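You operate a simulated robot arm through the tools that you are given. There is no shell and no other tool. Be economical: measure what you need, move in short steps, check, and stop when the job is done.

You run a simulated robot arm. Do the job below in one go: nothing can be reset, and whatever is moved stays where it is left.

TASK
Take the cream handled pad and leave it on the top of the steel bench. Then press the depth zero button two times. Then fetch the abrasive pad and set it on the middle shelf of the trolley. Do these in the order given. Set down upright: cream handled pad.
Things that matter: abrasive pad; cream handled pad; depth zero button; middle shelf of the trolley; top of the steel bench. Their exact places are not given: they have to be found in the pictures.

Only the result counts: the job must be done as asked and must still hold three seconds after the hand-in. Knocking over, shifting, dropping, spilling or breaking anything else fails it.

THE ROBOT
A 7-joint arm with a fingered hand on a trunk, on a base that drives. Base frame: it is fixed to the floor where the robot stands at the start and does not move with it; the origin is under the middle of the robot, x ahead of it, y to its left, z up. Units: mm, degrees, N and s.
With the tool pointing down near the work surface it reaches from about 340 to 700 mm from the robot's upright axis, wherever it stands. Its first joint turns from -69.0 to 172.0 degrees. Places, roughly: abrasive pad [500, -1500, 1000]; depth zero button [500, -1100, 900]; middle shelf of the trolley [400, -3800, 400]; top of the steel bench [500, -1800, 900]. Payload 3.4 kg.
The TCP is the grasp point between the finger pads, 25 mm short of the fingertips. In the tool frame z runs along the fingers and y along their closing line. The gripper opens to 88 mm. The gripper's body begins 29 mm behind the TCP. The gripper is a hand of 5 fingers: y runs from the thumb to the fingers, the wrist lies at [-13, -97, -162] in the tool frame, and closing takes about 1.5 s.
Orientation is told as [roll, pitch, yaw] about the base's x, y, z axes, in that order, counted from this pose: with the fingers straight down and the wrist toward the robot, the tool's x, y and z point along [0, 1, 0], [1, 0, 0] and [0, 0, -1] of the base frame.

THE INTERFACE
- The arm moves only by the tool servo_tool. Its argument "steps" is a list of rows, each a list of 2 entries, a list of its own where there are three numbers: the shift along the tool's x, y, z in mm, then the turn, a rotation vector about the tool's x, y, z in degrees. In form: [[[dx, dy, dz], [ax, ay, az]], ...]. A call has 1 to 8 rows; each row shifts and turns the commanded pose from where the row before left it, along the tool's axes as they then stand. "gripper" is the finger opening in mm, from 0 to 88, set as the call begins (left out, the last holds). A row lasts 0.2 s, in which the tool goes at most 50 mm and 8.6 degrees; a call with a longer step from one row to the next is refused whole, and so is a gripper value outside its range. A pose out of reach is approached as far as the arm can. The call stops where the force on the tool passes 40 N (or 10 N more than at its start, if that is more) or the arm is blocked; 0.2 s more then pass. Each finger travels about 153 mm/s and halts on what it meets, pressing with about 22 N; the grip force reading is that of the motor and also rises with nothing between the fingers. The clock runs only during rows and for 0.2 s after the last one: add rows that do not move to give the fingers time. The reply holds the time, the measured pose of the TCP, the force on the tool along the base axes, the opening and the grip force, in the units named above and with some noise, with the torque about the TCP (base axes, N m) and any sound that the robot's microphone picked up, and new pictures: "views" is both (left out), scene, wrist or none.
- Cameras (640 x 400 px; columns grow to the right, rows downward): "scene" is now at [138.5, 17.3, 1404.8]; the picture's right is [0.20, -0.98, -0.00], its down [-0.49, -0.10, -0.87] and it looks along [0.85, 0.17, -0.50] (base axes); focal length 285 px, centre (320, 200). "wrist" rides on the gripper at [59, -79, -105] in the tool frame; the picture's right is [-0.73, 0.32, -0.61], its down [-0.62, -0.68, 0.38] and it looks along [-0.29, 0.66, 0.70] (tool axes); focal length 234 px, centre (320, 200).
- lift_body(by): slides the trunk up (or, below 0, down) by that many mm; the arm and the scene camera ride with it, the base frame stays. It gives what a move gives, with no picture.
- steer(legs): drives the robot by 1 to 6 legs, each [ahead, left, turn to the left] in mm, mm and degrees, along the robot's own axes; the way and the turn of a leg run together, so that a leg with both is an arc; at most 1500 mm and 180 degrees a leg. The arm and the cameras ride along, it lands a little off, and it stops where it bumps. It gives what a move gives, and a new picture of the scene camera.
- move_fingers(index, middle, ring, little, thumb_bend, thumb_turn): sets how far each is bent, from 0 (flat) to 1 (curled in); at 0.3 the hand is open as for a grip, at 0.7 the pads meet at the TCP. One left out holds its place. A second passes; each finger stops where it meets its share of the squeeze, and holds until it gets a number again. A gripper value or a shape takes the hand back. It gives what a move gives, with no picture; readings hold the bend of each and the force on index, middle, ring, little, thumb and palm. thumb_turn goes from beside the hand (0) to across from the fingers (1), as for a grip.
- grasp_type(shape): the hand has 5 fingers and takes this shape, open, in about a second: jaw (thumb against the fingers, like two jaws); tri (thumb and two fingers); tip (a fingertip pinch); poke (one finger out to press); point (the index stretched); flat (the hand flat); cup (the hand cupped); fist (a fist). The gripper value then closes the fingers along that shape, each until it touches; the sizes above hold for jaw. It gives what a move gives, with no picture.
- aim_head(pan, tilt): turns the head with the scene camera to pan (to the left, within 86 degrees either way) and tilt (down, from -29 to 69), counted from straight ahead of the robot. It gives what a move gives, and a new picture of the scene camera.
- measure_at(camera, pixels): for up to 12 pixels [column, row] of the newest picture of that camera ("zoom" is the newest enlarged one), the place [x, y, z] in the base frame of the surface seen there, good to about 3 mm. It takes no simulated time.
- close_up(camera, box): a new picture of the part [left, top, right, bottom] of that camera's present view, enlarged. It takes no simulated time.
- job_done(): hands the job in; it is judged then, once.

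Work in short steps. Measure before you move; look again where a grasp or a placing could have gone wrong, and mend it. You have 110 turns and 260 pictures in all, those below and enlarged ones among them. Open the gripper and draw the arm clear of the work before you hand the job in, unless the task says otherwise; then end with one line.

The tools are called after "Request:" by a JSON object that holds its "method" and its "body". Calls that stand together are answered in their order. servo_tool: Moves the arm, as the interface text tells. Its arguments: {"type":"object","properties":{"steps":{"type":"array"},"gripper":{"type":"number"},"views":{"type":"string","enum":["both","scene","wrist","none"]}},"required":["steps"]} The other tools are called the same way: lift_body (by) slides the trunk up or down; grasp_type (shape) gives the hand a shape; move_fingers (index, middle, ring, little, thumb_bend, thumb_turn) moves the fingers one by one; steer (legs) drives the base; aim_head (pan, tilt) turns the head that bears the scene camera; measure_at (camera, pixels) gives the place of the surface under pixels of a picture; close_up (camera, box) takes an enlarged picture of a part of a camera's view; job_done () hands the job in.

At the start:

```text
t: 0.0
ee_pos: [544.0, 52.0, 1159.7]
tcp_rot: [0.0, 0.0, 0.0]
wrist_force: [0.4, -0.6, -0.1]
torque: [0.01, 0.0, 0.01]
finger_gap: 87.7
finger_force: 0.0
shape: jaw
bend: [0.3, 0.3, 0.3, 0.3, 0.3, 0.98]
finger forces: [0.1, 0.0, 0.0, 0.0, 0.0, 0.0]
trunk travel left (down, up): [-650.0, 290.0]
robot x, y, heading: [-1.3, 4.2, 0.0]
head pan, tilt: [11.4, 29.8]
```

scene: 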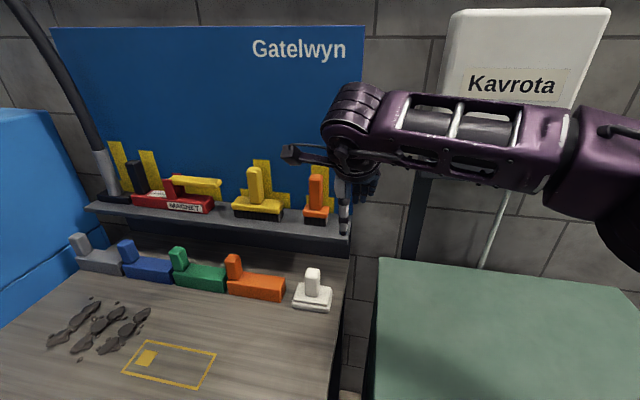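
wrist: 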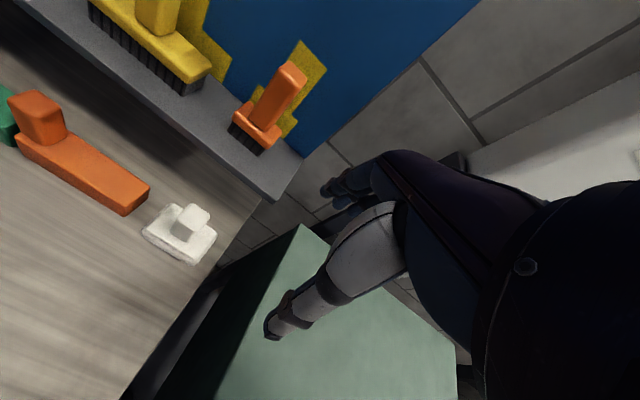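

The cream pad seems to be the white block with a handle at scene (313,290). I zoom in on it and measure it.

Request:
{"method": "close_up", "body": {"camera": "scene", "box": [220, 220, 380, 320]}}

Request:
{"method": "measure_at", "body": {"camera": "scene", "pixels": [[313, 271], [313, 282], [300, 287], [295, 303], [325, 309], [330, 290], [250, 320], [480, 320], [316, 180], [313, 292], [340, 235], [345, 255]]}}

Request:
{"method": "aim_head", "body": {"pan": -60, "tilt": 30}}

```text
4.00 times, centred on (300, 270) of scene
```

zoom: 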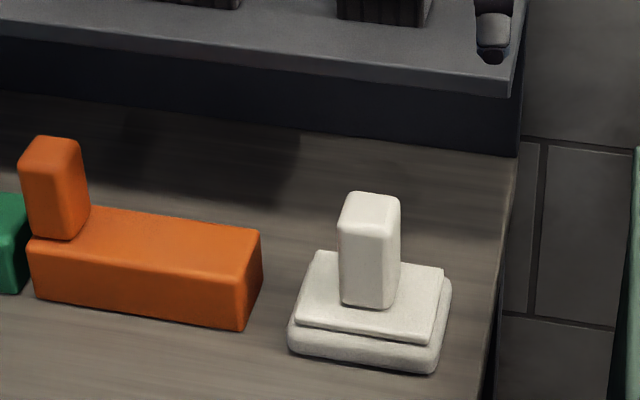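

```text
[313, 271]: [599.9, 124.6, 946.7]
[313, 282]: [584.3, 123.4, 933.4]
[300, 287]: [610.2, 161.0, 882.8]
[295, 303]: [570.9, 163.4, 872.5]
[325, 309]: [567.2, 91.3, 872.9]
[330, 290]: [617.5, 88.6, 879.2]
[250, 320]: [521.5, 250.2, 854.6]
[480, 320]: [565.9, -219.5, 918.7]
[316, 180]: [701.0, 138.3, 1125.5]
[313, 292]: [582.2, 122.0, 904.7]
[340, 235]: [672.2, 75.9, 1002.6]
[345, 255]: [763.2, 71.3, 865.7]
```

```text
t: 1.4
ee_pos: [545.9, 53.9, 1159.1]
tcp_rot: [0.0, 0.0, -0.1]
wrist_force: [0.2, -0.3, 0.0]
torque: [0.01, -0.02, 0.0]
finger_gap: 87.6
finger_force: 0.0
shape: jaw
bend: [0.3, 0.3, 0.3, 0.3, 0.3, 0.98]
finger forces: [0.0, 0.1, 0.0, 0.0, 0.0, 0.0]
trunk travel left (down, up): [-650.0, 290.0]
robot x, y, heading: [1.0, -1.3, 0.1]
head pan, tilt: [-60.0, 30.0]
```

scene: 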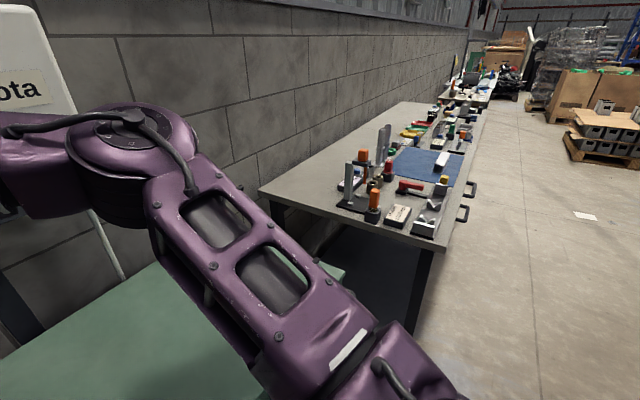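

The pad sits at about (590,122), with its handle top at z≈947. I measure the handle and base edges in the enlarged picture, and enlarge the bench far to the right.

Request:
{"method": "measure_at", "body": {"camera": "zoom", "pixels": [[345, 230], [380, 235], [396, 230], [352, 195], [392, 200], [360, 300], [395, 285], [305, 330], [435, 350], [315, 255], [440, 270], [370, 200]]}}

Request:
{"method": "close_up", "body": {"camera": "scene", "box": [320, 100, 480, 250]}}

Request:
{"method": "close_up", "body": {"camera": "scene", "box": [400, 40, 520, 160]}}

```text
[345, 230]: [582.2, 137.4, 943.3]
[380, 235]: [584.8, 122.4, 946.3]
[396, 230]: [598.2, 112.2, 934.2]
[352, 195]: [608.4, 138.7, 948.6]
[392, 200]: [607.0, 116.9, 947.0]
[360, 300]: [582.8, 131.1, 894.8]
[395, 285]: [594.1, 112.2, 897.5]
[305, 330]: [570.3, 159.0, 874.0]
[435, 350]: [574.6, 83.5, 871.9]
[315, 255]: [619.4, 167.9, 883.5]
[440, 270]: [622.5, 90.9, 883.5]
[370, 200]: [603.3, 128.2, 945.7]
```

```text
2.67 times, centred on (400, 175) of scene
```

zoom: 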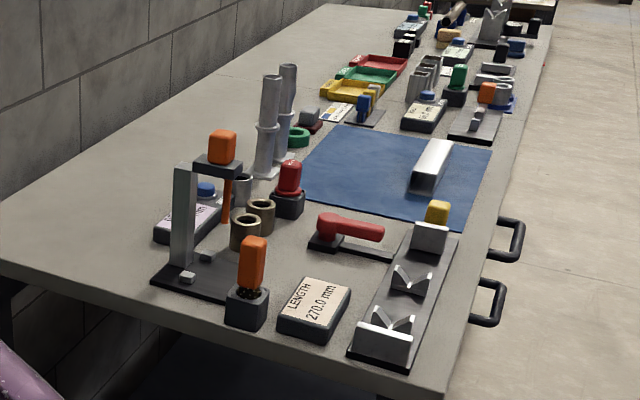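

```text
3.33 times, centred on (460, 100) of scene
```

zoom: 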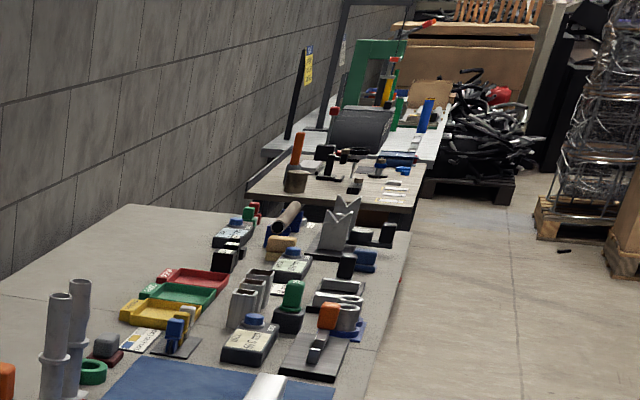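

The handle spans x 582–612 and y 112–141, with its top at z≈948. I move above it with a 64 mm opening and go part of the way down.

Request:
{"method": "aim_head", "body": {"pan": 5, "tilt": 35}}

Request:
{"method": "servo_tool", "body": {"steps": [[[36, 25, 0], [0, 0, 0]], [[36, 24, 0], [0, 0, 0]], [[0, 0, 45], [0, 0, 0]], [[0, 0, 45], [0, 0, 0]], [[0, 0, 40], [0, 0, 0]], [[0, 0, 0], [0, 0, 0]]], "gripper": 64}}

```text
t: 2.8
ee_pos: [544.8, 54.0, 1159.8]
tcp_rot: [0.0, 0.0, -0.1]
wrist_force: [0.7, 0.5, 0.2]
torque: [0.01, 0.01, -0.01]
finger_gap: 87.9
finger_force: 0.0
shape: jaw
bend: [0.3, 0.3, 0.3, 0.3, 0.3, 0.98]
finger forces: [0.0, 0.0, 0.0, 0.1, 0.0, 0.1]
trunk travel left (down, up): [-650.0, 290.0]
robot x, y, heading: [2.5, 1.0, -0.0]
head pan, tilt: [5.0, 35.0]
```

scene: 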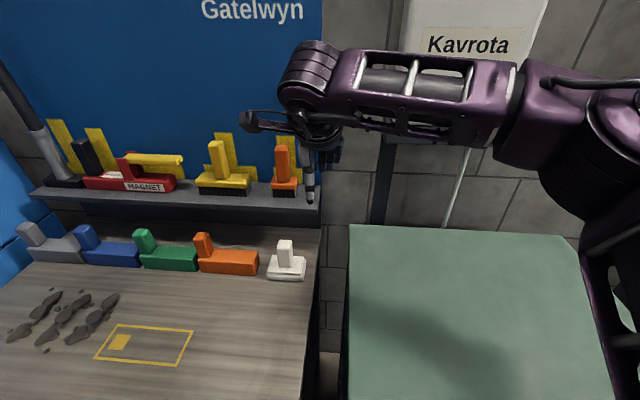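

```text
t: 4.2
ee_pos: [592.0, 124.5, 1029.3]
tcp_rot: [0.0, 0.1, 0.0]
wrist_force: [0.2, -0.8, -0.2]
torque: [0.04, 0.03, 0.02]
finger_gap: 64.2
finger_force: 0.1
shape: jaw
bend: [0.27, 0.36, 0.33, 0.34, 0.56, 0.99]
finger forces: [0.0, 0.0, 0.1, 0.0, 0.0, 0.1]
trunk travel left (down, up): [-650.0, 290.0]
robot x, y, heading: [-2.4, 2.6, 0.0]
head pan, tilt: [5.0, 35.0]
```

scene: 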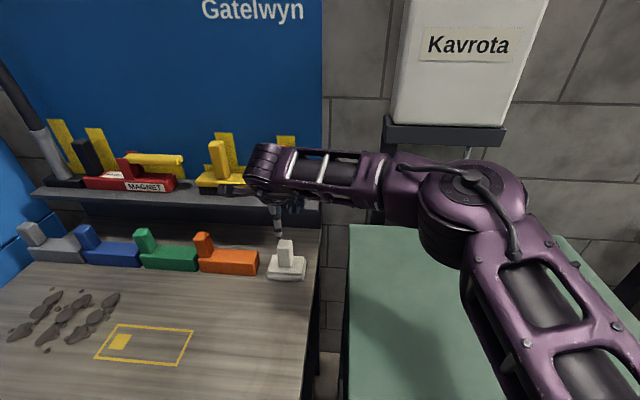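
wrist: 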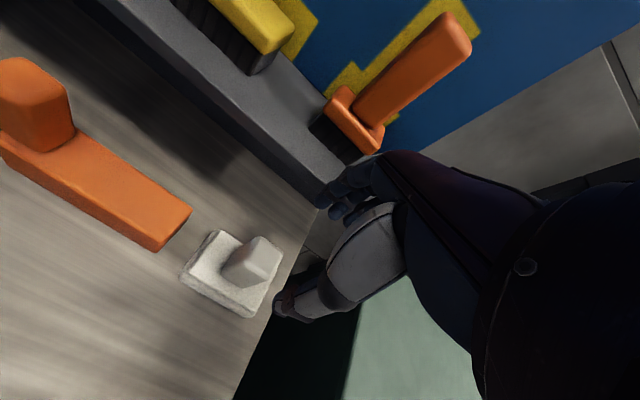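

The hand is above the pad at (592,124). I measure the shelf edge near the fingers and the handle in the wrist view before going down.

Request:
{"method": "measure_at", "body": {"camera": "scene", "pixels": [[240, 201], [310, 208], [310, 197], [286, 243], [280, 250], [291, 250]]}}

Request:
{"method": "close_up", "body": {"camera": "scene", "box": [230, 130, 350, 290]}}

Request:
{"method": "measure_at", "body": {"camera": "wrist", "pixels": [[258, 238], [245, 250], [275, 255], [262, 260], [225, 270], [316, 200], [330, 190]]}}

```text
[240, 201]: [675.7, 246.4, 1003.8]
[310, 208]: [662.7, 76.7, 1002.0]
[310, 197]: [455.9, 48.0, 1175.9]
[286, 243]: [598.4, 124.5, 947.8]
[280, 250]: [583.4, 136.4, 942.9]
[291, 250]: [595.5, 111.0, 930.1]
```

```text
2.50 times, centred on (290, 210) of scene
```

zoom: 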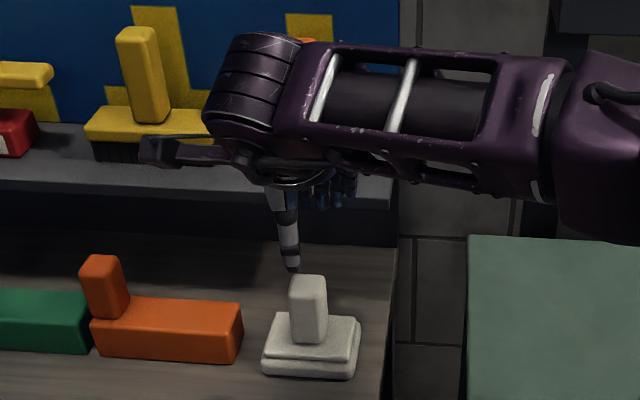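

```text
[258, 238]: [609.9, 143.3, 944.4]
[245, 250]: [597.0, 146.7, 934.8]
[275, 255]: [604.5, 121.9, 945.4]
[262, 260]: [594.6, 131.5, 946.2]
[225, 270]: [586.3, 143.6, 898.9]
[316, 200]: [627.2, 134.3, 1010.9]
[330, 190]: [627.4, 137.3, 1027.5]
```

The fingers (x≈627 on the inner face) look clear of the shelf edge (x≈663–675). I go down another 55 mm and look again.

Request:
{"method": "servo_tool", "body": {"steps": [[[3, 3, 15], [0, 0, 0]], [[0, 0, 25], [0, 0, 0]], [[0, 0, 15], [0, 0, 0]], [[0, 0, 0], [0, 0, 0]]]}}

Request:
{"method": "close_up", "body": {"camera": "wrist", "box": [180, 100, 420, 340]}}

```text
t: 5.2
ee_pos: [596.9, 127.6, 973.7]
tcp_rot: [0.0, 0.0, 0.0]
wrist_force: [-0.3, -0.5, -0.2]
torque: [0.0, 0.01, 0.0]
finger_gap: 64.1
finger_force: 0.1
shape: jaw
bend: [0.27, 0.36, 0.33, 0.34, 0.56, 0.99]
finger forces: [0.0, 0.1, 0.1, 0.0, 0.1, 0.0]
trunk travel left (down, up): [-650.0, 290.0]
robot x, y, heading: [0.8, 3.8, -0.3]
head pan, tilt: [5.0, 35.0]
```

scene: 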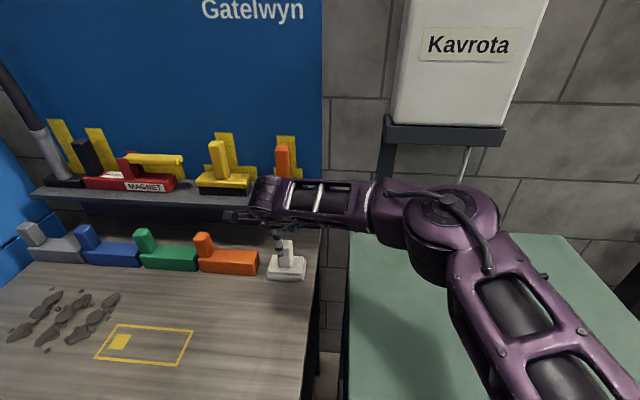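
wrist: 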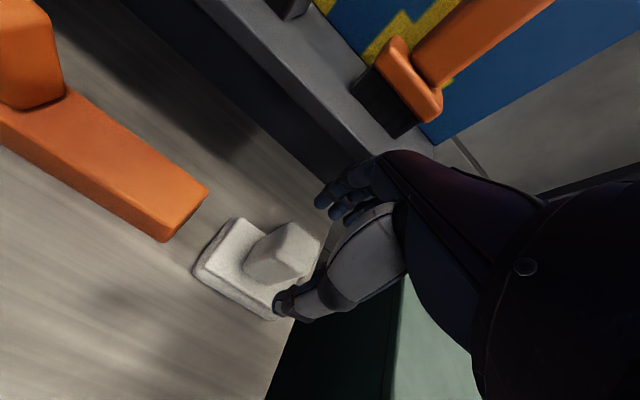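

```text
1.67 times, centred on (300, 220) of wrist
```

zoom: 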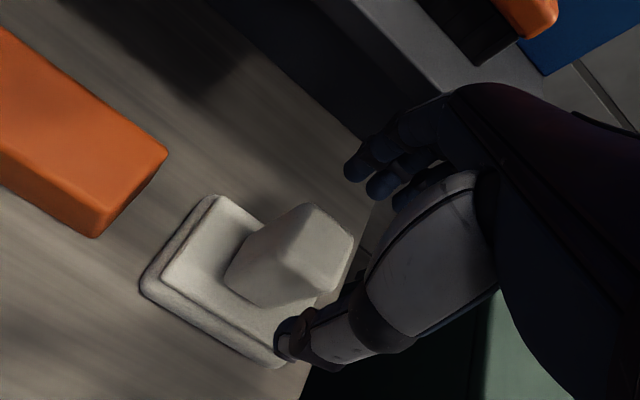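

Aligned: the TCP axis projects onto the handle top near wrist (300,245). I go down to z≈925 and then close.

Request:
{"method": "servo_tool", "body": {"steps": [[[0, 0, 20], [0, 0, 0]], [[0, 0, 18], [0, 0, 0]], [[0, 0, 10], [0, 0, 0]], [[0, 0, 0], [0, 0, 0]]]}}

Request:
{"method": "servo_tool", "body": {"steps": [[[0, 0, 0], [0, 0, 0]], [[0, 0, 0], [0, 0, 0]], [[0, 0, 0], [0, 0, 0]], [[0, 0, 0], [0, 0, 0]], [[0, 0, 0], [0, 0, 0]], [[0, 0, 0], [0, 0, 0]], [[0, 0, 0], [0, 0, 0]], [[0, 0, 0], [0, 0, 0]]], "gripper": 10}}

```text
t: 6.2
ee_pos: [595.3, 128.7, 927.0]
tcp_rot: [0.0, 0.0, 0.0]
wrist_force: [0.5, -0.1, -0.2]
torque: [0.0, 0.02, -0.02]
finger_gap: 64.2
finger_force: 0.0
shape: jaw
bend: [0.27, 0.36, 0.33, 0.34, 0.56, 0.99]
finger forces: [0.0, 0.0, 0.1, 0.0, 0.1, 0.0]
trunk travel left (down, up): [-650.0, 290.0]
robot x, y, heading: [-1.9, -2.6, -0.3]
head pan, tilt: [5.0, 35.0]
```

scene: 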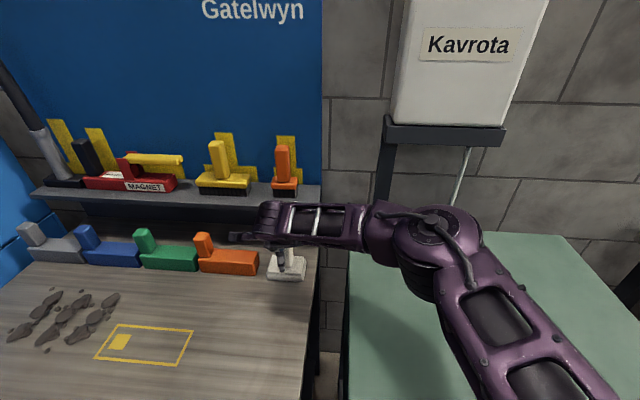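
wrist: 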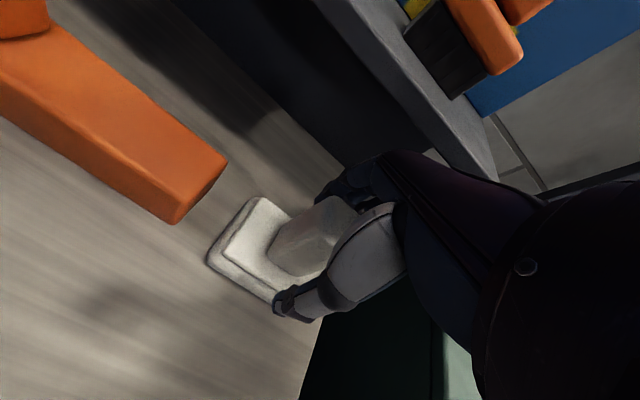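

```text
t: 8.0
ee_pos: [595.9, 128.8, 927.6]
tcp_rot: [0.0, 0.0, 0.0]
wrist_force: [-0.8, -0.4, 0.4]
torque: [0.02, 0.02, 0.0]
finger_gap: 23.9
finger_force: 22.1
shape: jaw
bend: [0.73, 0.54, 0.6, 0.58, 0.74, 1.0]
finger forces: [12.7, 7.3, 0.0, 0.1, 20.3, 0.0]
trunk travel left (down, up): [-650.0, 290.0]
robot x, y, heading: [2.4, -0.5, -0.2]
head pan, tilt: [5.0, 35.0]
```

scene: 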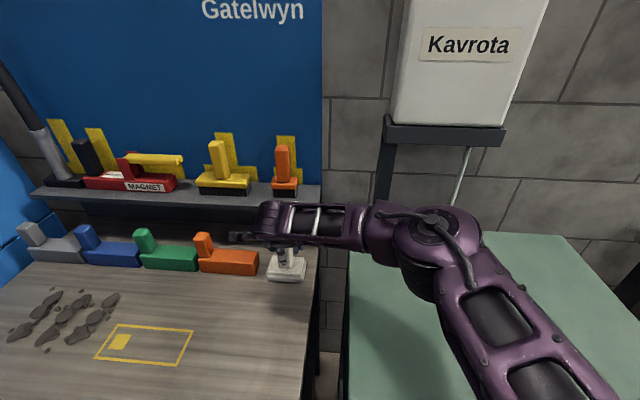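
wrist: 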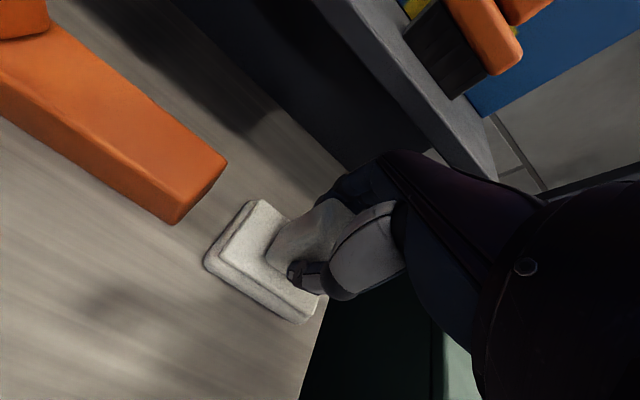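

The handle is held (gap 24 mm, index and thumb loaded). I lift it clear, drawing back from the shelf.

Request:
{"method": "servo_tool", "body": {"steps": [[[0, 0, -10], [0, 0, 0]], [[0, 0, -20], [0, 0, 0]], [[0, -15, -30], [0, 0, 0]], [[0, -25, -30], [0, 0, 0]], [[0, -30, -30], [0, 0, 0]], [[0, -30, -35], [0, 0, 0]], [[0, 0, 0], [0, 0, 0]]]}}

```text
t: 9.6
ee_pos: [497.9, 129.4, 1082.9]
tcp_rot: [0.0, 0.1, 0.1]
wrist_force: [-0.7, 0.3, -1.3]
torque: [0.02, 0.01, 0.01]
finger_gap: 24.4
finger_force: 22.2
shape: jaw
bend: [0.73, 0.54, 0.6, 0.58, 0.74, 1.0]
finger forces: [12.9, 7.3, 0.0, 0.0, 20.1, 0.0]
trunk travel left (down, up): [-650.0, 290.0]
robot x, y, heading: [-2.5, -3.6, 0.1]
head pan, tilt: [5.0, 35.0]
```

scene: 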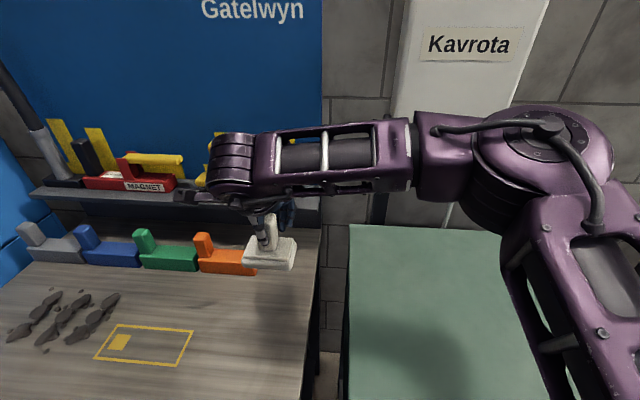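
wrist: 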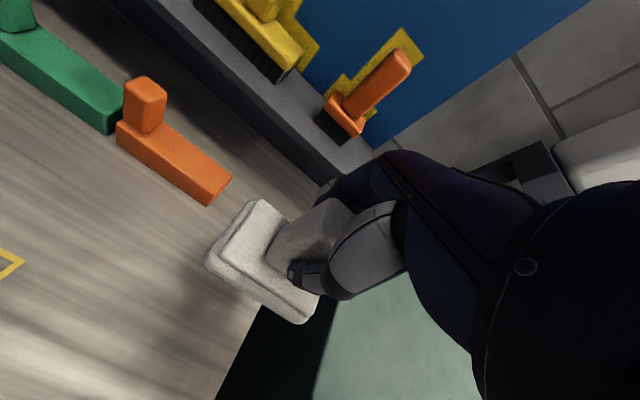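

The pad hangs level. I raise the trunk a bit, back away from the table, and drive right by 1400 mm to see the bench.

Request:
{"method": "lift_body", "body": {"by": 80}}

Request:
{"method": "steer", "body": {"legs": [[-350, 0, 0], [0, -1300, 0]]}}

Request:
{"method": "aim_head", "body": {"pan": -15, "tilt": 35}}

```text
t: 10.8
ee_pos: [497.5, 129.6, 1163.1]
tcp_rot: [0.0, 0.0, 0.0]
wrist_force: [-0.5, 0.0, -0.2]
torque: [-0.01, -0.02, -0.01]
finger_gap: 24.6
finger_force: 22.0
shape: jaw
bend: [0.73, 0.54, 0.6, 0.58, 0.74, 1.0]
finger forces: [12.9, 7.2, 0.1, 0.0, 20.2, 0.1]
trunk travel left (down, up): [-730.0, 210.0]
robot x, y, heading: [0.4, 1.2, -0.0]
head pan, tilt: [5.0, 35.0]
```

```text
t: 19.2
ee_pos: [150.6, -1176.9, 1162.4]
tcp_rot: [0.0, 0.0, 0.8]
wrist_force: [0.2, -0.2, -1.6]
torque: [0.02, -0.02, 0.03]
finger_gap: 24.5
finger_force: 21.7
shape: jaw
bend: [0.73, 0.54, 0.6, 0.58, 0.74, 1.0]
finger forces: [12.9, 7.3, 0.0, 0.0, 20.1, 0.0]
trunk travel left (down, up): [-730.0, 210.0]
robot x, y, heading: [-345.7, -1310.4, 0.8]
head pan, tilt: [5.0, 35.0]
```

scene: 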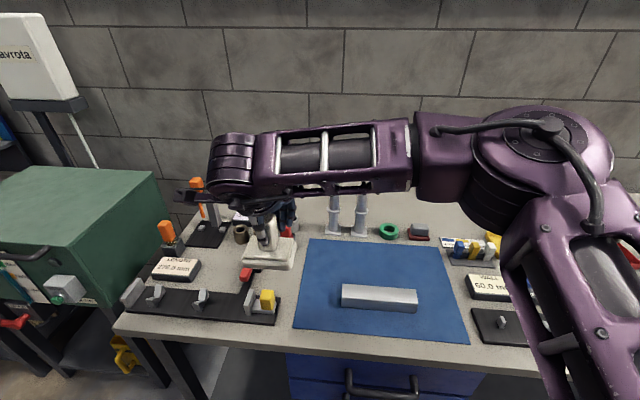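

```text
t: 20.1
ee_pos: [151.3, -1176.7, 1163.2]
tcp_rot: [0.0, 0.0, 0.7]
wrist_force: [-0.4, -0.2, -0.6]
torque: [0.0, -0.01, -0.01]
finger_gap: 24.3
finger_force: 22.0
shape: jaw
bend: [0.73, 0.54, 0.6, 0.58, 0.74, 1.0]
finger forces: [12.9, 7.4, 0.0, 0.0, 20.0, 0.0]
trunk travel left (down, up): [-730.0, 210.0]
robot x, y, heading: [-340.6, -1310.9, 0.6]
head pan, tilt: [-15.0, 35.0]
```

scene: 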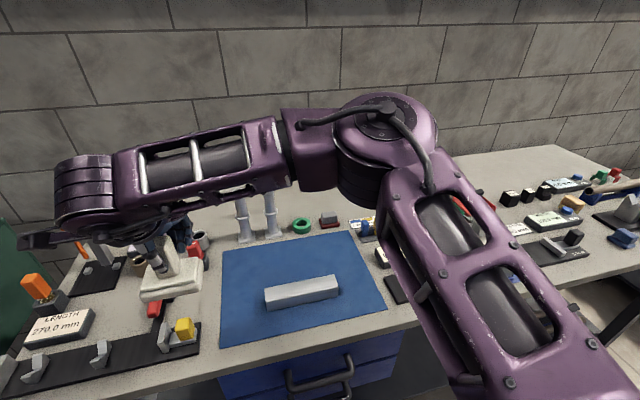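

I measure the bench geometry: the front edge, mat, items and the back area.

Request:
{"method": "measure_at", "body": {"camera": "scene", "pixels": [[300, 355], [300, 293], [225, 268], [355, 233], [380, 310], [302, 225], [540, 170], [550, 150], [240, 175], [620, 275], [560, 250], [480, 180]]}}

Request:
{"method": "aim_head", "body": {"pan": -50, "tilt": 30}}

```text
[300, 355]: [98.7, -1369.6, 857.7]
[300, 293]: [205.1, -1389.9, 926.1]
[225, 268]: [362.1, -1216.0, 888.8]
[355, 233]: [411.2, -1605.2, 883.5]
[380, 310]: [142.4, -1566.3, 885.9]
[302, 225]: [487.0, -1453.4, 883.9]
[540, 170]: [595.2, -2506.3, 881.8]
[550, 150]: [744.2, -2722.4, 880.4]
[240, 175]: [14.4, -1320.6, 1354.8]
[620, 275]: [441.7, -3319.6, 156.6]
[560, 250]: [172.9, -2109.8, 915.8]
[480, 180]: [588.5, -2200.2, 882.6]
```

```text
t: 21.1
ee_pos: [152.1, -1176.9, 1161.7]
tcp_rot: [0.0, -0.1, 0.7]
wrist_force: [-0.5, -0.3, -0.5]
torque: [0.02, -0.01, 0.0]
finger_gap: 24.3
finger_force: 21.8
shape: jaw
bend: [0.73, 0.54, 0.6, 0.58, 0.74, 1.0]
finger forces: [12.9, 7.3, 0.1, 0.0, 20.1, 0.1]
trunk travel left (down, up): [-730.0, 210.0]
robot x, y, heading: [-343.2, -1308.7, 0.6]
head pan, tilt: [-50.0, 30.0]
```

scene: 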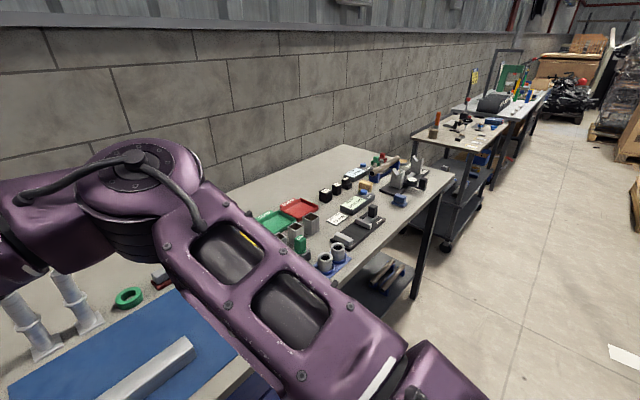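

The bench top is at z≈882, with x from about 95 to 750. I drive along it and look straight down at it to find the abrasive pad, the button and a bare spot.

Request:
{"method": "steer", "body": {"legs": [[0, -250, 0]]}}

Request:
{"method": "aim_head", "body": {"pan": 10, "tilt": 30}}

Request:
{"method": "close_up", "body": {"camera": "scene", "box": [0, 180, 320, 380]}}

Request:
{"method": "close_up", "body": {"camera": "scene", "box": [320, 180, 640, 380]}}

```text
t: 22.9
ee_pos: [154.8, -1424.6, 1162.7]
tcp_rot: [0.0, 0.0, 0.8]
wrist_force: [-0.7, -0.1, -1.5]
torque: [-0.03, 0.01, -0.02]
finger_gap: 24.3
finger_force: 22.5
shape: jaw
bend: [0.73, 0.54, 0.6, 0.58, 0.74, 1.0]
finger forces: [12.8, 7.3, 0.0, 0.0, 20.2, 0.0]
trunk travel left (down, up): [-730.0, 210.0]
robot x, y, heading: [-336.5, -1558.8, 1.0]
head pan, tilt: [-50.0, 30.0]
```

scene: 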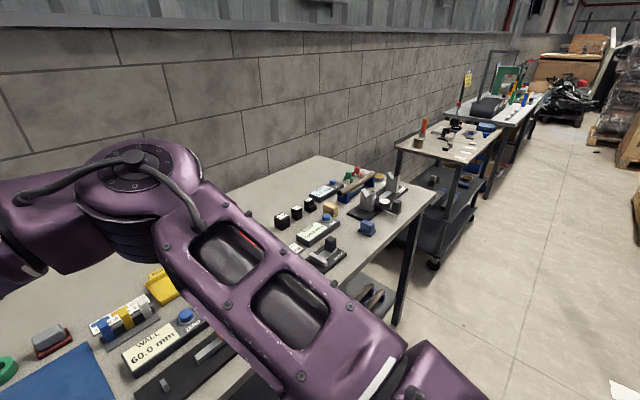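

```text
t: 24.2
ee_pos: [154.5, -1424.9, 1162.5]
tcp_rot: [0.0, 0.0, 0.8]
wrist_force: [0.2, 0.1, -1.5]
torque: [-0.02, 0.03, 0.01]
finger_gap: 24.2
finger_force: 21.8
shape: jaw
bend: [0.73, 0.54, 0.6, 0.58, 0.74, 1.0]
finger forces: [12.9, 7.3, 0.1, 0.1, 20.1, 0.1]
trunk travel left (down, up): [-730.0, 210.0]
robot x, y, heading: [-340.4, -1562.4, 0.8]
head pan, tilt: [10.0, 30.0]
```

scene: 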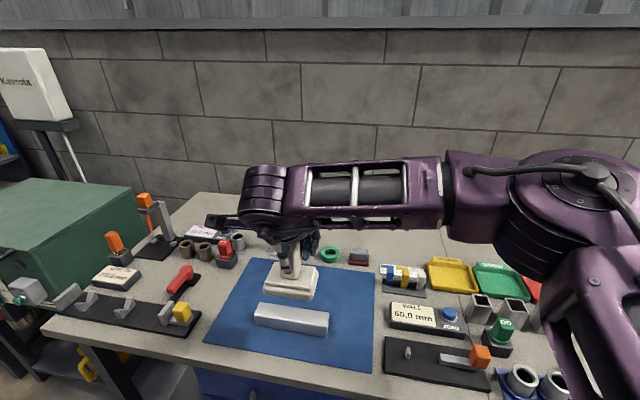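

```text
2.00 times, centred on (160, 280) of scene
```

zoom: 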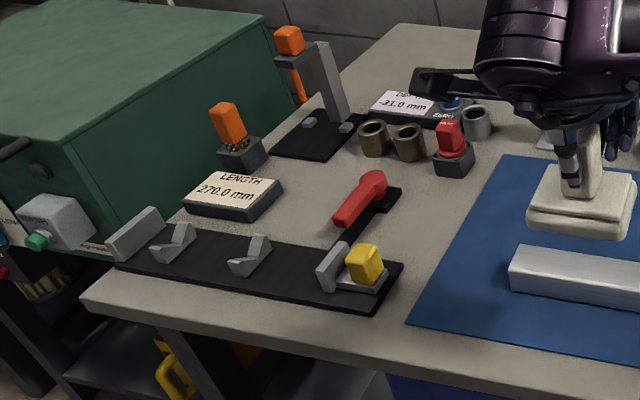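

```text
2.00 times, centred on (480, 280) of scene
```

zoom: 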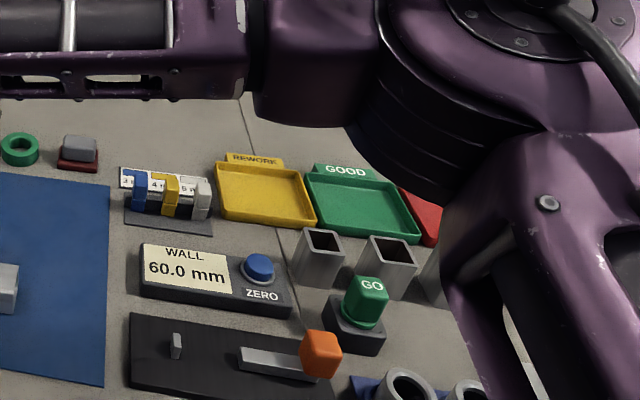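

The DEPTH box with a blue ZERO button is at zoom-1 (450,103). The grey/red block at scene (358,257) is probably the abrasive pad. I measure the candidates and the bare area behind the number blocks.

Request:
{"method": "measure_at", "body": {"camera": "scene", "pixels": [[405, 245], [370, 250], [358, 253], [358, 263], [330, 253], [385, 268], [420, 270], [430, 258], [440, 245], [225, 231], [375, 265], [420, 240]]}}

Request:
{"method": "close_up", "body": {"camera": "scene", "box": [310, 225, 470, 325]}}

Request:
{"method": "close_up", "body": {"camera": "scene", "box": [160, 200, 260, 270]}}

```text
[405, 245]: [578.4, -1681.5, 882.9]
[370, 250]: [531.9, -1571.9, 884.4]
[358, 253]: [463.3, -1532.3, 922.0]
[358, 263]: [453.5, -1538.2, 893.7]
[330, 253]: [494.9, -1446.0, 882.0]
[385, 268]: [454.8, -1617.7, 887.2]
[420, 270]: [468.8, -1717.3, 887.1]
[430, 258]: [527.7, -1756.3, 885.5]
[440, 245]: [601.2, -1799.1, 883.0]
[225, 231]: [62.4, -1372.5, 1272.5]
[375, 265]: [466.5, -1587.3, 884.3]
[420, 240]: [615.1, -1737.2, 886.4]
```

```text
4.00 times, centred on (390, 275) of scene
```

zoom: 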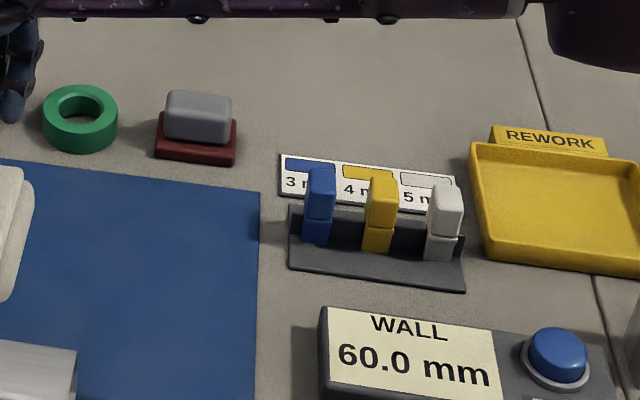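

```text
5.71 times, centred on (210, 235) of scene
```

zoom: 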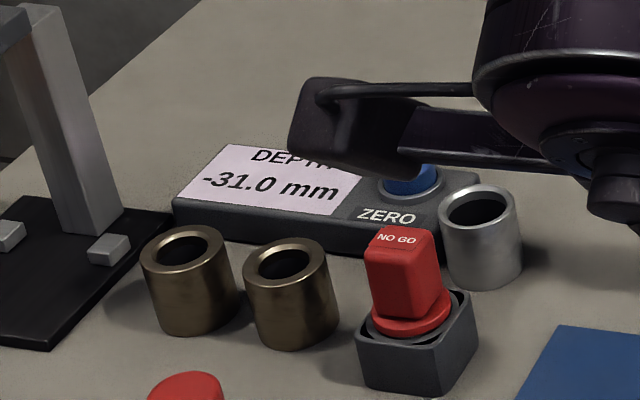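

The bare spot around (555,-1680) looks good. I drive closer and right, then look down to check the base's clearance to the bench.

Request:
{"method": "steer", "body": {"legs": [[0, -200, 0], [120, 0, 0]]}}

Request:
{"method": "aim_head", "body": {"pan": 40, "tilt": 69}}

Request:
{"method": "aim_head", "body": {"pan": 35, "tilt": 35}}

```text
t: 26.6
ee_pos: [277.7, -1620.6, 1162.9]
tcp_rot: [0.0, 0.0, 1.0]
wrist_force: [-0.1, -1.3, -1.3]
torque: [-0.01, -0.06, 0.01]
finger_gap: 24.2
finger_force: 21.9
shape: jaw
bend: [0.73, 0.54, 0.6, 0.58, 0.74, 1.0]
finger forces: [12.9, 7.2, 0.0, 0.1, 20.2, 0.0]
trunk travel left (down, up): [-730.0, 210.0]
robot x, y, heading: [-218.3, -1762.6, 0.9]
head pan, tilt: [10.0, 30.0]
```

scene: 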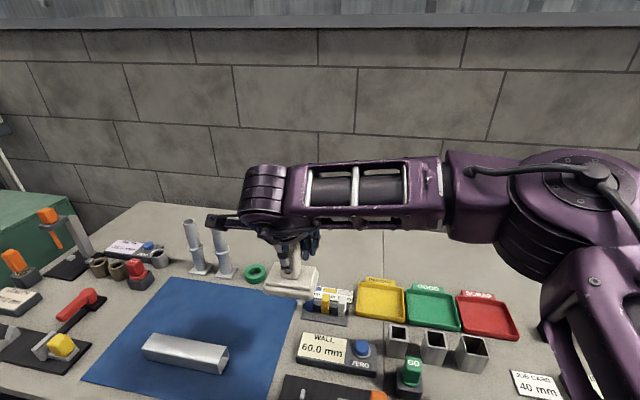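

```text
t: 27.7
ee_pos: [277.5, -1620.8, 1161.6]
tcp_rot: [0.0, 0.0, 1.1]
wrist_force: [0.4, 0.3, -1.2]
torque: [-0.02, 0.01, 0.05]
finger_gap: 24.1
finger_force: 21.8
shape: jaw
bend: [0.73, 0.54, 0.6, 0.58, 0.74, 1.0]
finger forces: [12.9, 7.3, 0.0, 0.1, 20.2, 0.0]
trunk travel left (down, up): [-730.0, 210.0]
robot x, y, heading: [-215.2, -1759.9, 0.9]
head pan, tilt: [40.0, 68.8]
```

scene: 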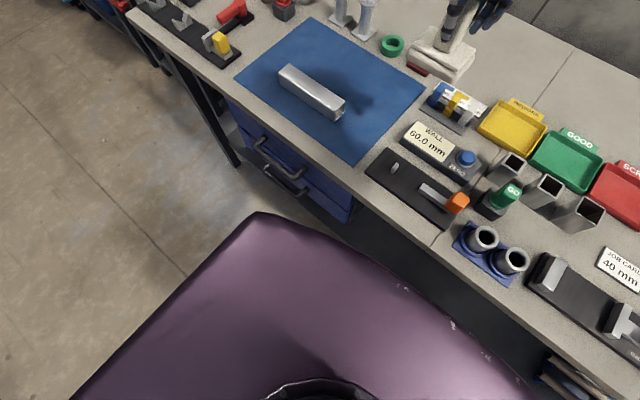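

```text
t: 28.7
ee_pos: [277.1, -1621.5, 1162.3]
tcp_rot: [0.0, 0.0, 1.0]
wrist_force: [-0.6, -0.4, -1.0]
torque: [-0.03, 0.0, 0.01]
finger_gap: 24.2
finger_force: 21.6
shape: jaw
bend: [0.73, 0.54, 0.6, 0.58, 0.74, 1.0]
finger forces: [13.0, 7.3, 0.0, 0.0, 20.2, 0.0]
trunk travel left (down, up): [-730.0, 210.0]
robot x, y, heading: [-217.8, -1758.2, 0.7]
head pan, tilt: [35.0, 35.0]
```

scene: 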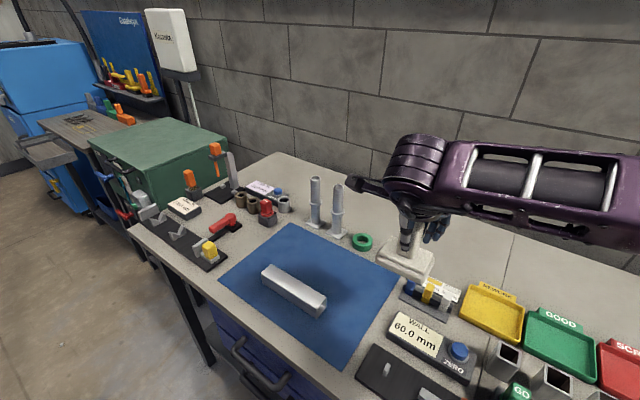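

I check the base outline against the bench with the head tilted down.

Request:
{"method": "aim_head", "body": {"pan": 0, "tilt": 69}}

Request:
{"method": "measure_at", "body": {"camera": "scene", "pixels": [[180, 320], [320, 320], [320, 300], [320, 280], [100, 330], [250, 270], [150, 260], [420, 320], [320, 350], [320, 250], [60, 300], [500, 300]]}}

```text
t: 29.7
ee_pos: [278.1, -1621.5, 1162.9]
tcp_rot: [0.0, -0.1, 1.0]
wrist_force: [-0.2, 0.5, -1.2]
torque: [0.02, -0.01, 0.01]
finger_gap: 24.4
finger_force: 21.7
shape: jaw
bend: [0.73, 0.54, 0.6, 0.58, 0.74, 1.0]
finger forces: [12.9, 7.3, 0.0, 0.1, 20.3, 0.1]
trunk travel left (down, up): [-730.0, 210.0]
robot x, y, heading: [-212.1, -1763.8, 0.8]
head pan, tilt: [0.0, 68.8]
```

scene: 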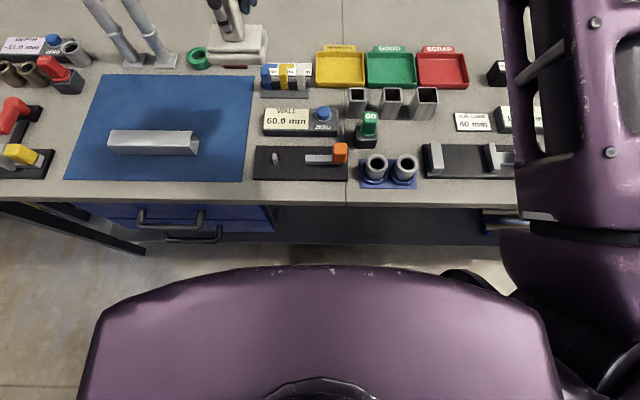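

```text
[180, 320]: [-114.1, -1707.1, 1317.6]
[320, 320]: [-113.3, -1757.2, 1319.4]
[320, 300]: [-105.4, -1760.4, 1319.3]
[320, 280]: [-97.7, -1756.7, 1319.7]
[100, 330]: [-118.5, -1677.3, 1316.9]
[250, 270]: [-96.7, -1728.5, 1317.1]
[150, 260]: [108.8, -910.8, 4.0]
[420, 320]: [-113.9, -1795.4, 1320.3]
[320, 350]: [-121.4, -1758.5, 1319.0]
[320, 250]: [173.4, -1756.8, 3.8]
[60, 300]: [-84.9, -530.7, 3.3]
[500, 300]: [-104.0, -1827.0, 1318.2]
```

The purple area is only the trunk top. I measure the rear edges of the items to find the nearest bare spot, behind the number blocks.

Request:
{"method": "measure_at", "body": {"camera": "scene", "pixels": [[300, 63], [275, 63], [335, 47], [318, 60], [300, 40], [290, 55], [265, 22], [205, 60], [270, 205], [320, 205], [300, 97], [290, 58]]}}

Request:
{"method": "close_up", "body": {"camera": "scene", "box": [180, 0, 380, 120]}}

```text
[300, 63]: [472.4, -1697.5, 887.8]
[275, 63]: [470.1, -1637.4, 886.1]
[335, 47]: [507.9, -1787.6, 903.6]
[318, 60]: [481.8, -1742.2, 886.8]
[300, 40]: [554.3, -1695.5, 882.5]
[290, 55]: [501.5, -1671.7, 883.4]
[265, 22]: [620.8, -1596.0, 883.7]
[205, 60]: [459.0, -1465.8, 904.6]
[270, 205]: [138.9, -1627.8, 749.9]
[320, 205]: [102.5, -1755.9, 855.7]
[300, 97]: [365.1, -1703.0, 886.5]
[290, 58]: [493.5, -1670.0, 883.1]
```

```text
3.20 times, centred on (280, 60) of scene
```

zoom: 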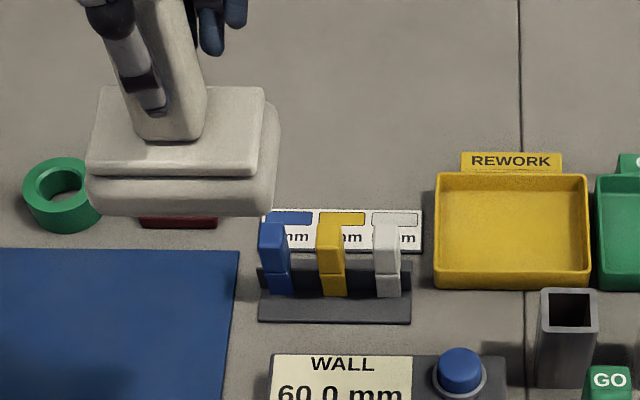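

The label's rear edge is at x≈480, so I aim the pad at (532,-1680). I move the base 65 mm ahead and 60 mm left.

Request:
{"method": "steer", "body": {"legs": [[65, 50, -0.8]]}}

Request:
{"method": "aim_head", "body": {"pan": 15, "tilt": 45}}

```text
t: 30.7
ee_pos: [344.6, -1579.2, 1162.2]
tcp_rot: [0.0, 0.0, 0.2]
wrist_force: [0.0, -0.7, -0.7]
torque: [-0.02, 0.06, 0.02]
finger_gap: 24.3
finger_force: 21.9
shape: jaw
bend: [0.73, 0.54, 0.6, 0.58, 0.74, 1.0]
finger forces: [12.9, 7.3, 0.0, 0.1, 20.3, 0.1]
trunk travel left (down, up): [-730.0, 210.0]
robot x, y, heading: [-153.4, -1712.0, 0.1]
head pan, tilt: [0.0, 68.8]
```

scene: 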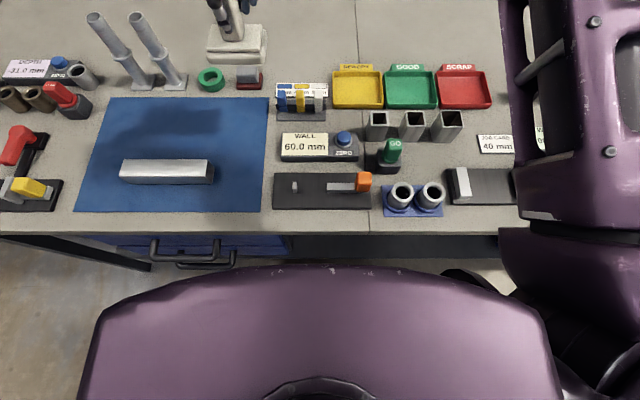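

```text
t: 31.6
ee_pos: [344.1, -1579.4, 1163.0]
tcp_rot: [0.0, 0.0, 0.1]
wrist_force: [-0.7, 0.2, -1.2]
torque: [0.0, -0.03, 0.01]
finger_gap: 24.3
finger_force: 21.7
shape: jaw
bend: [0.73, 0.54, 0.6, 0.58, 0.74, 1.0]
finger forces: [12.8, 7.2, 0.1, 0.0, 20.2, 0.1]
trunk travel left (down, up): [-730.0, 210.0]
robot x, y, heading: [-151.0, -1706.0, 0.0]
head pan, tilt: [15.0, 45.0]
```

scene: 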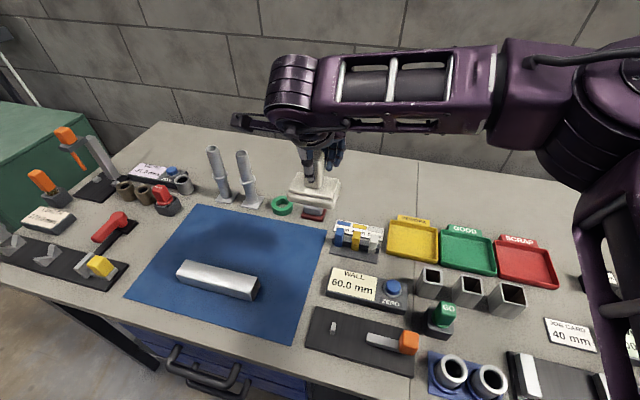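

No bump. I now carry the pad out over the target at height, to about (532,-1680).

Request:
{"method": "servo_tool", "body": {"steps": [[[-20, 38, 0], [0, 0, 0]], [[-20, 38, 0], [0, 0, 0]], [[-20, 38, 0], [0, 0, 0]], [[-20, 38, 0], [0, 0, 0]], [[-20, 36, 0], [0, 0, 0]], [[0, 0, 0], [0, 0, 0]]]}}

```text
t: 33.0
ee_pos: [532.1, -1677.8, 1163.9]
tcp_rot: [0.0, 0.0, 0.3]
wrist_force: [-0.5, -1.0, 0.2]
torque: [-0.03, 0.01, -0.01]
finger_gap: 24.1
finger_force: 22.1
shape: jaw
bend: [0.73, 0.54, 0.6, 0.58, 0.74, 1.0]
finger forces: [12.9, 7.3, 0.0, 0.0, 20.2, 0.0]
trunk travel left (down, up): [-730.0, 210.0]
robot x, y, heading: [-154.0, -1708.2, 0.1]
head pan, tilt: [15.0, 45.0]
```

scene: 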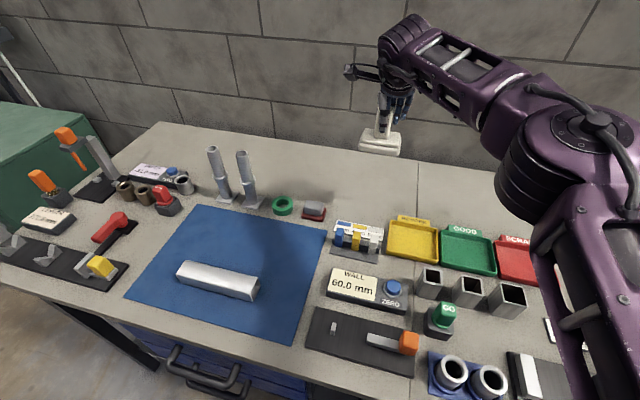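
wrist: 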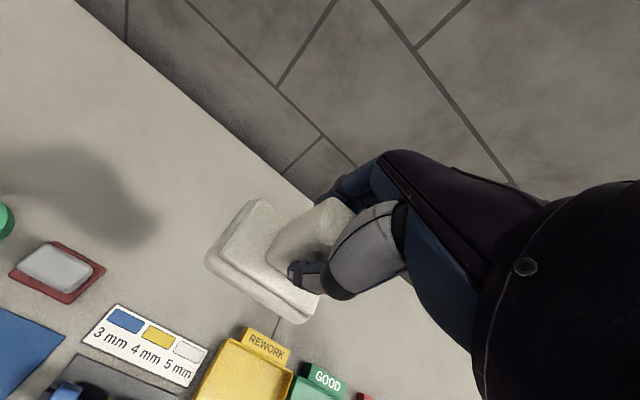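

Reached (532,-1678). I lower the trunk by 180 mm, leaving about 27 mm to go, and check.

Request:
{"method": "lift_body", "body": {"by": -180}}

Request:
{"method": "servo_tool", "body": {"steps": [[[0, 0, 8], [0, 0, 0]], [[0, 0, 0], [0, 0, 0]]]}}

```text
t: 35.0
ee_pos: [532.4, -1676.1, 983.6]
tcp_rot: [0.0, 0.0, 0.1]
wrist_force: [0.9, -0.3, -0.2]
torque: [0.03, 0.02, 0.01]
finger_gap: 23.9
finger_force: 22.3
shape: jaw
bend: [0.73, 0.54, 0.6, 0.58, 0.74, 1.0]
finger forces: [12.8, 7.3, 0.0, 0.1, 20.3, 0.0]
trunk travel left (down, up): [-550.0, 390.0]
robot x, y, heading: [-152.6, -1707.7, 0.2]
head pan, tilt: [15.0, 45.0]
```

```text
t: 35.6
ee_pos: [532.4, -1676.3, 975.1]
tcp_rot: [0.0, 0.1, 0.2]
wrist_force: [0.5, -0.2, 0.2]
torque: [0.01, 0.03, -0.04]
finger_gap: 24.5
finger_force: 21.8
shape: jaw
bend: [0.73, 0.54, 0.6, 0.58, 0.74, 1.0]
finger forces: [12.9, 7.3, 0.0, 0.0, 20.1, 0.0]
trunk travel left (down, up): [-550.0, 390.0]
robot x, y, heading: [-150.4, -1710.3, -0.2]
head pan, tilt: [15.0, 45.0]
```

scene: 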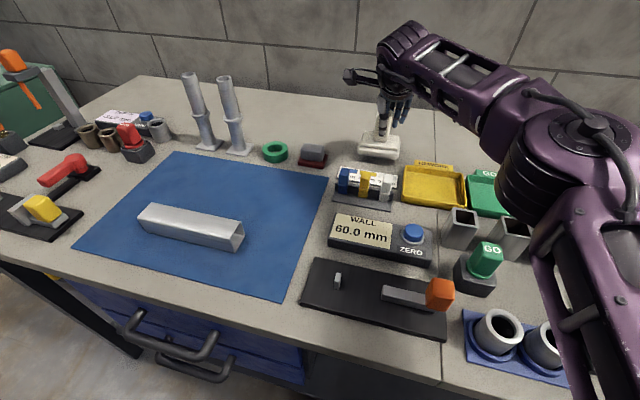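
wrist: 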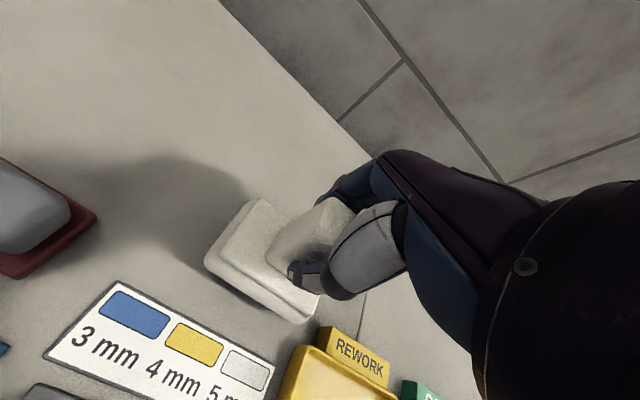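

The pad is a little above the bench. I check that the arm's underside clears the trays, then lower in small steps.

Request:
{"method": "measure_at", "body": {"camera": "scene", "pixels": [[515, 180], [545, 240], [570, 320], [378, 157]]}}

Request:
{"method": "servo_tool", "body": {"steps": [[[0, 0, 10], [0, 0, 0]], [[0, 0, 5], [0, 0, 0]], [[0, 0, 3], [0, 0, 0]], [[0, 0, 2], [0, 0, 0]], [[0, 0, 0], [0, 0, 0]]]}}

```text
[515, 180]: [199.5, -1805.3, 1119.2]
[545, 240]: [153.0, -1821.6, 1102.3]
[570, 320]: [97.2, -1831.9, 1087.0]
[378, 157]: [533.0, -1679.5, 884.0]
```

```text
t: 36.8
ee_pos: [532.3, -1676.5, 955.3]
tcp_rot: [0.0, -0.1, 0.1]
wrist_force: [-0.6, 0.5, 2.9]
torque: [0.0, -0.08, 0.01]
finger_gap: 24.3
finger_force: 22.1
shape: jaw
bend: [0.73, 0.54, 0.6, 0.58, 0.74, 1.0]
finger forces: [12.7, 7.4, 0.0, 0.0, 20.8, 0.0]
trunk travel left (down, up): [-550.0, 390.0]
robot x, y, heading: [-154.2, -1712.1, -0.0]
head pan, tilt: [15.0, 45.0]
```

scene: 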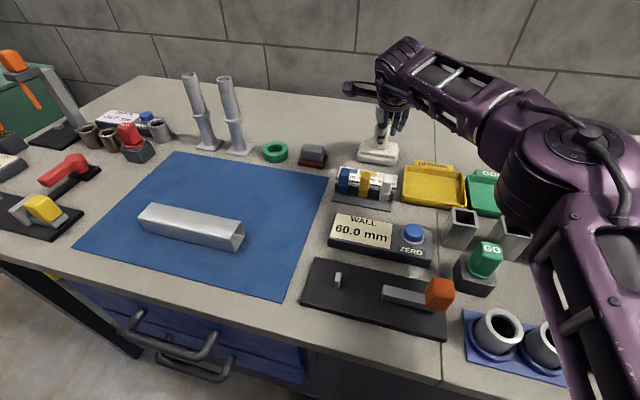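
wrist: 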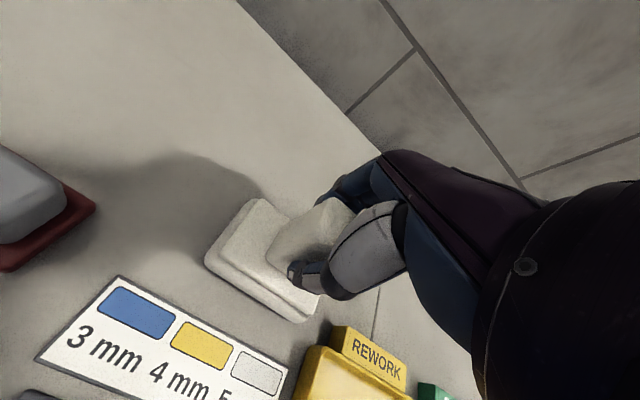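

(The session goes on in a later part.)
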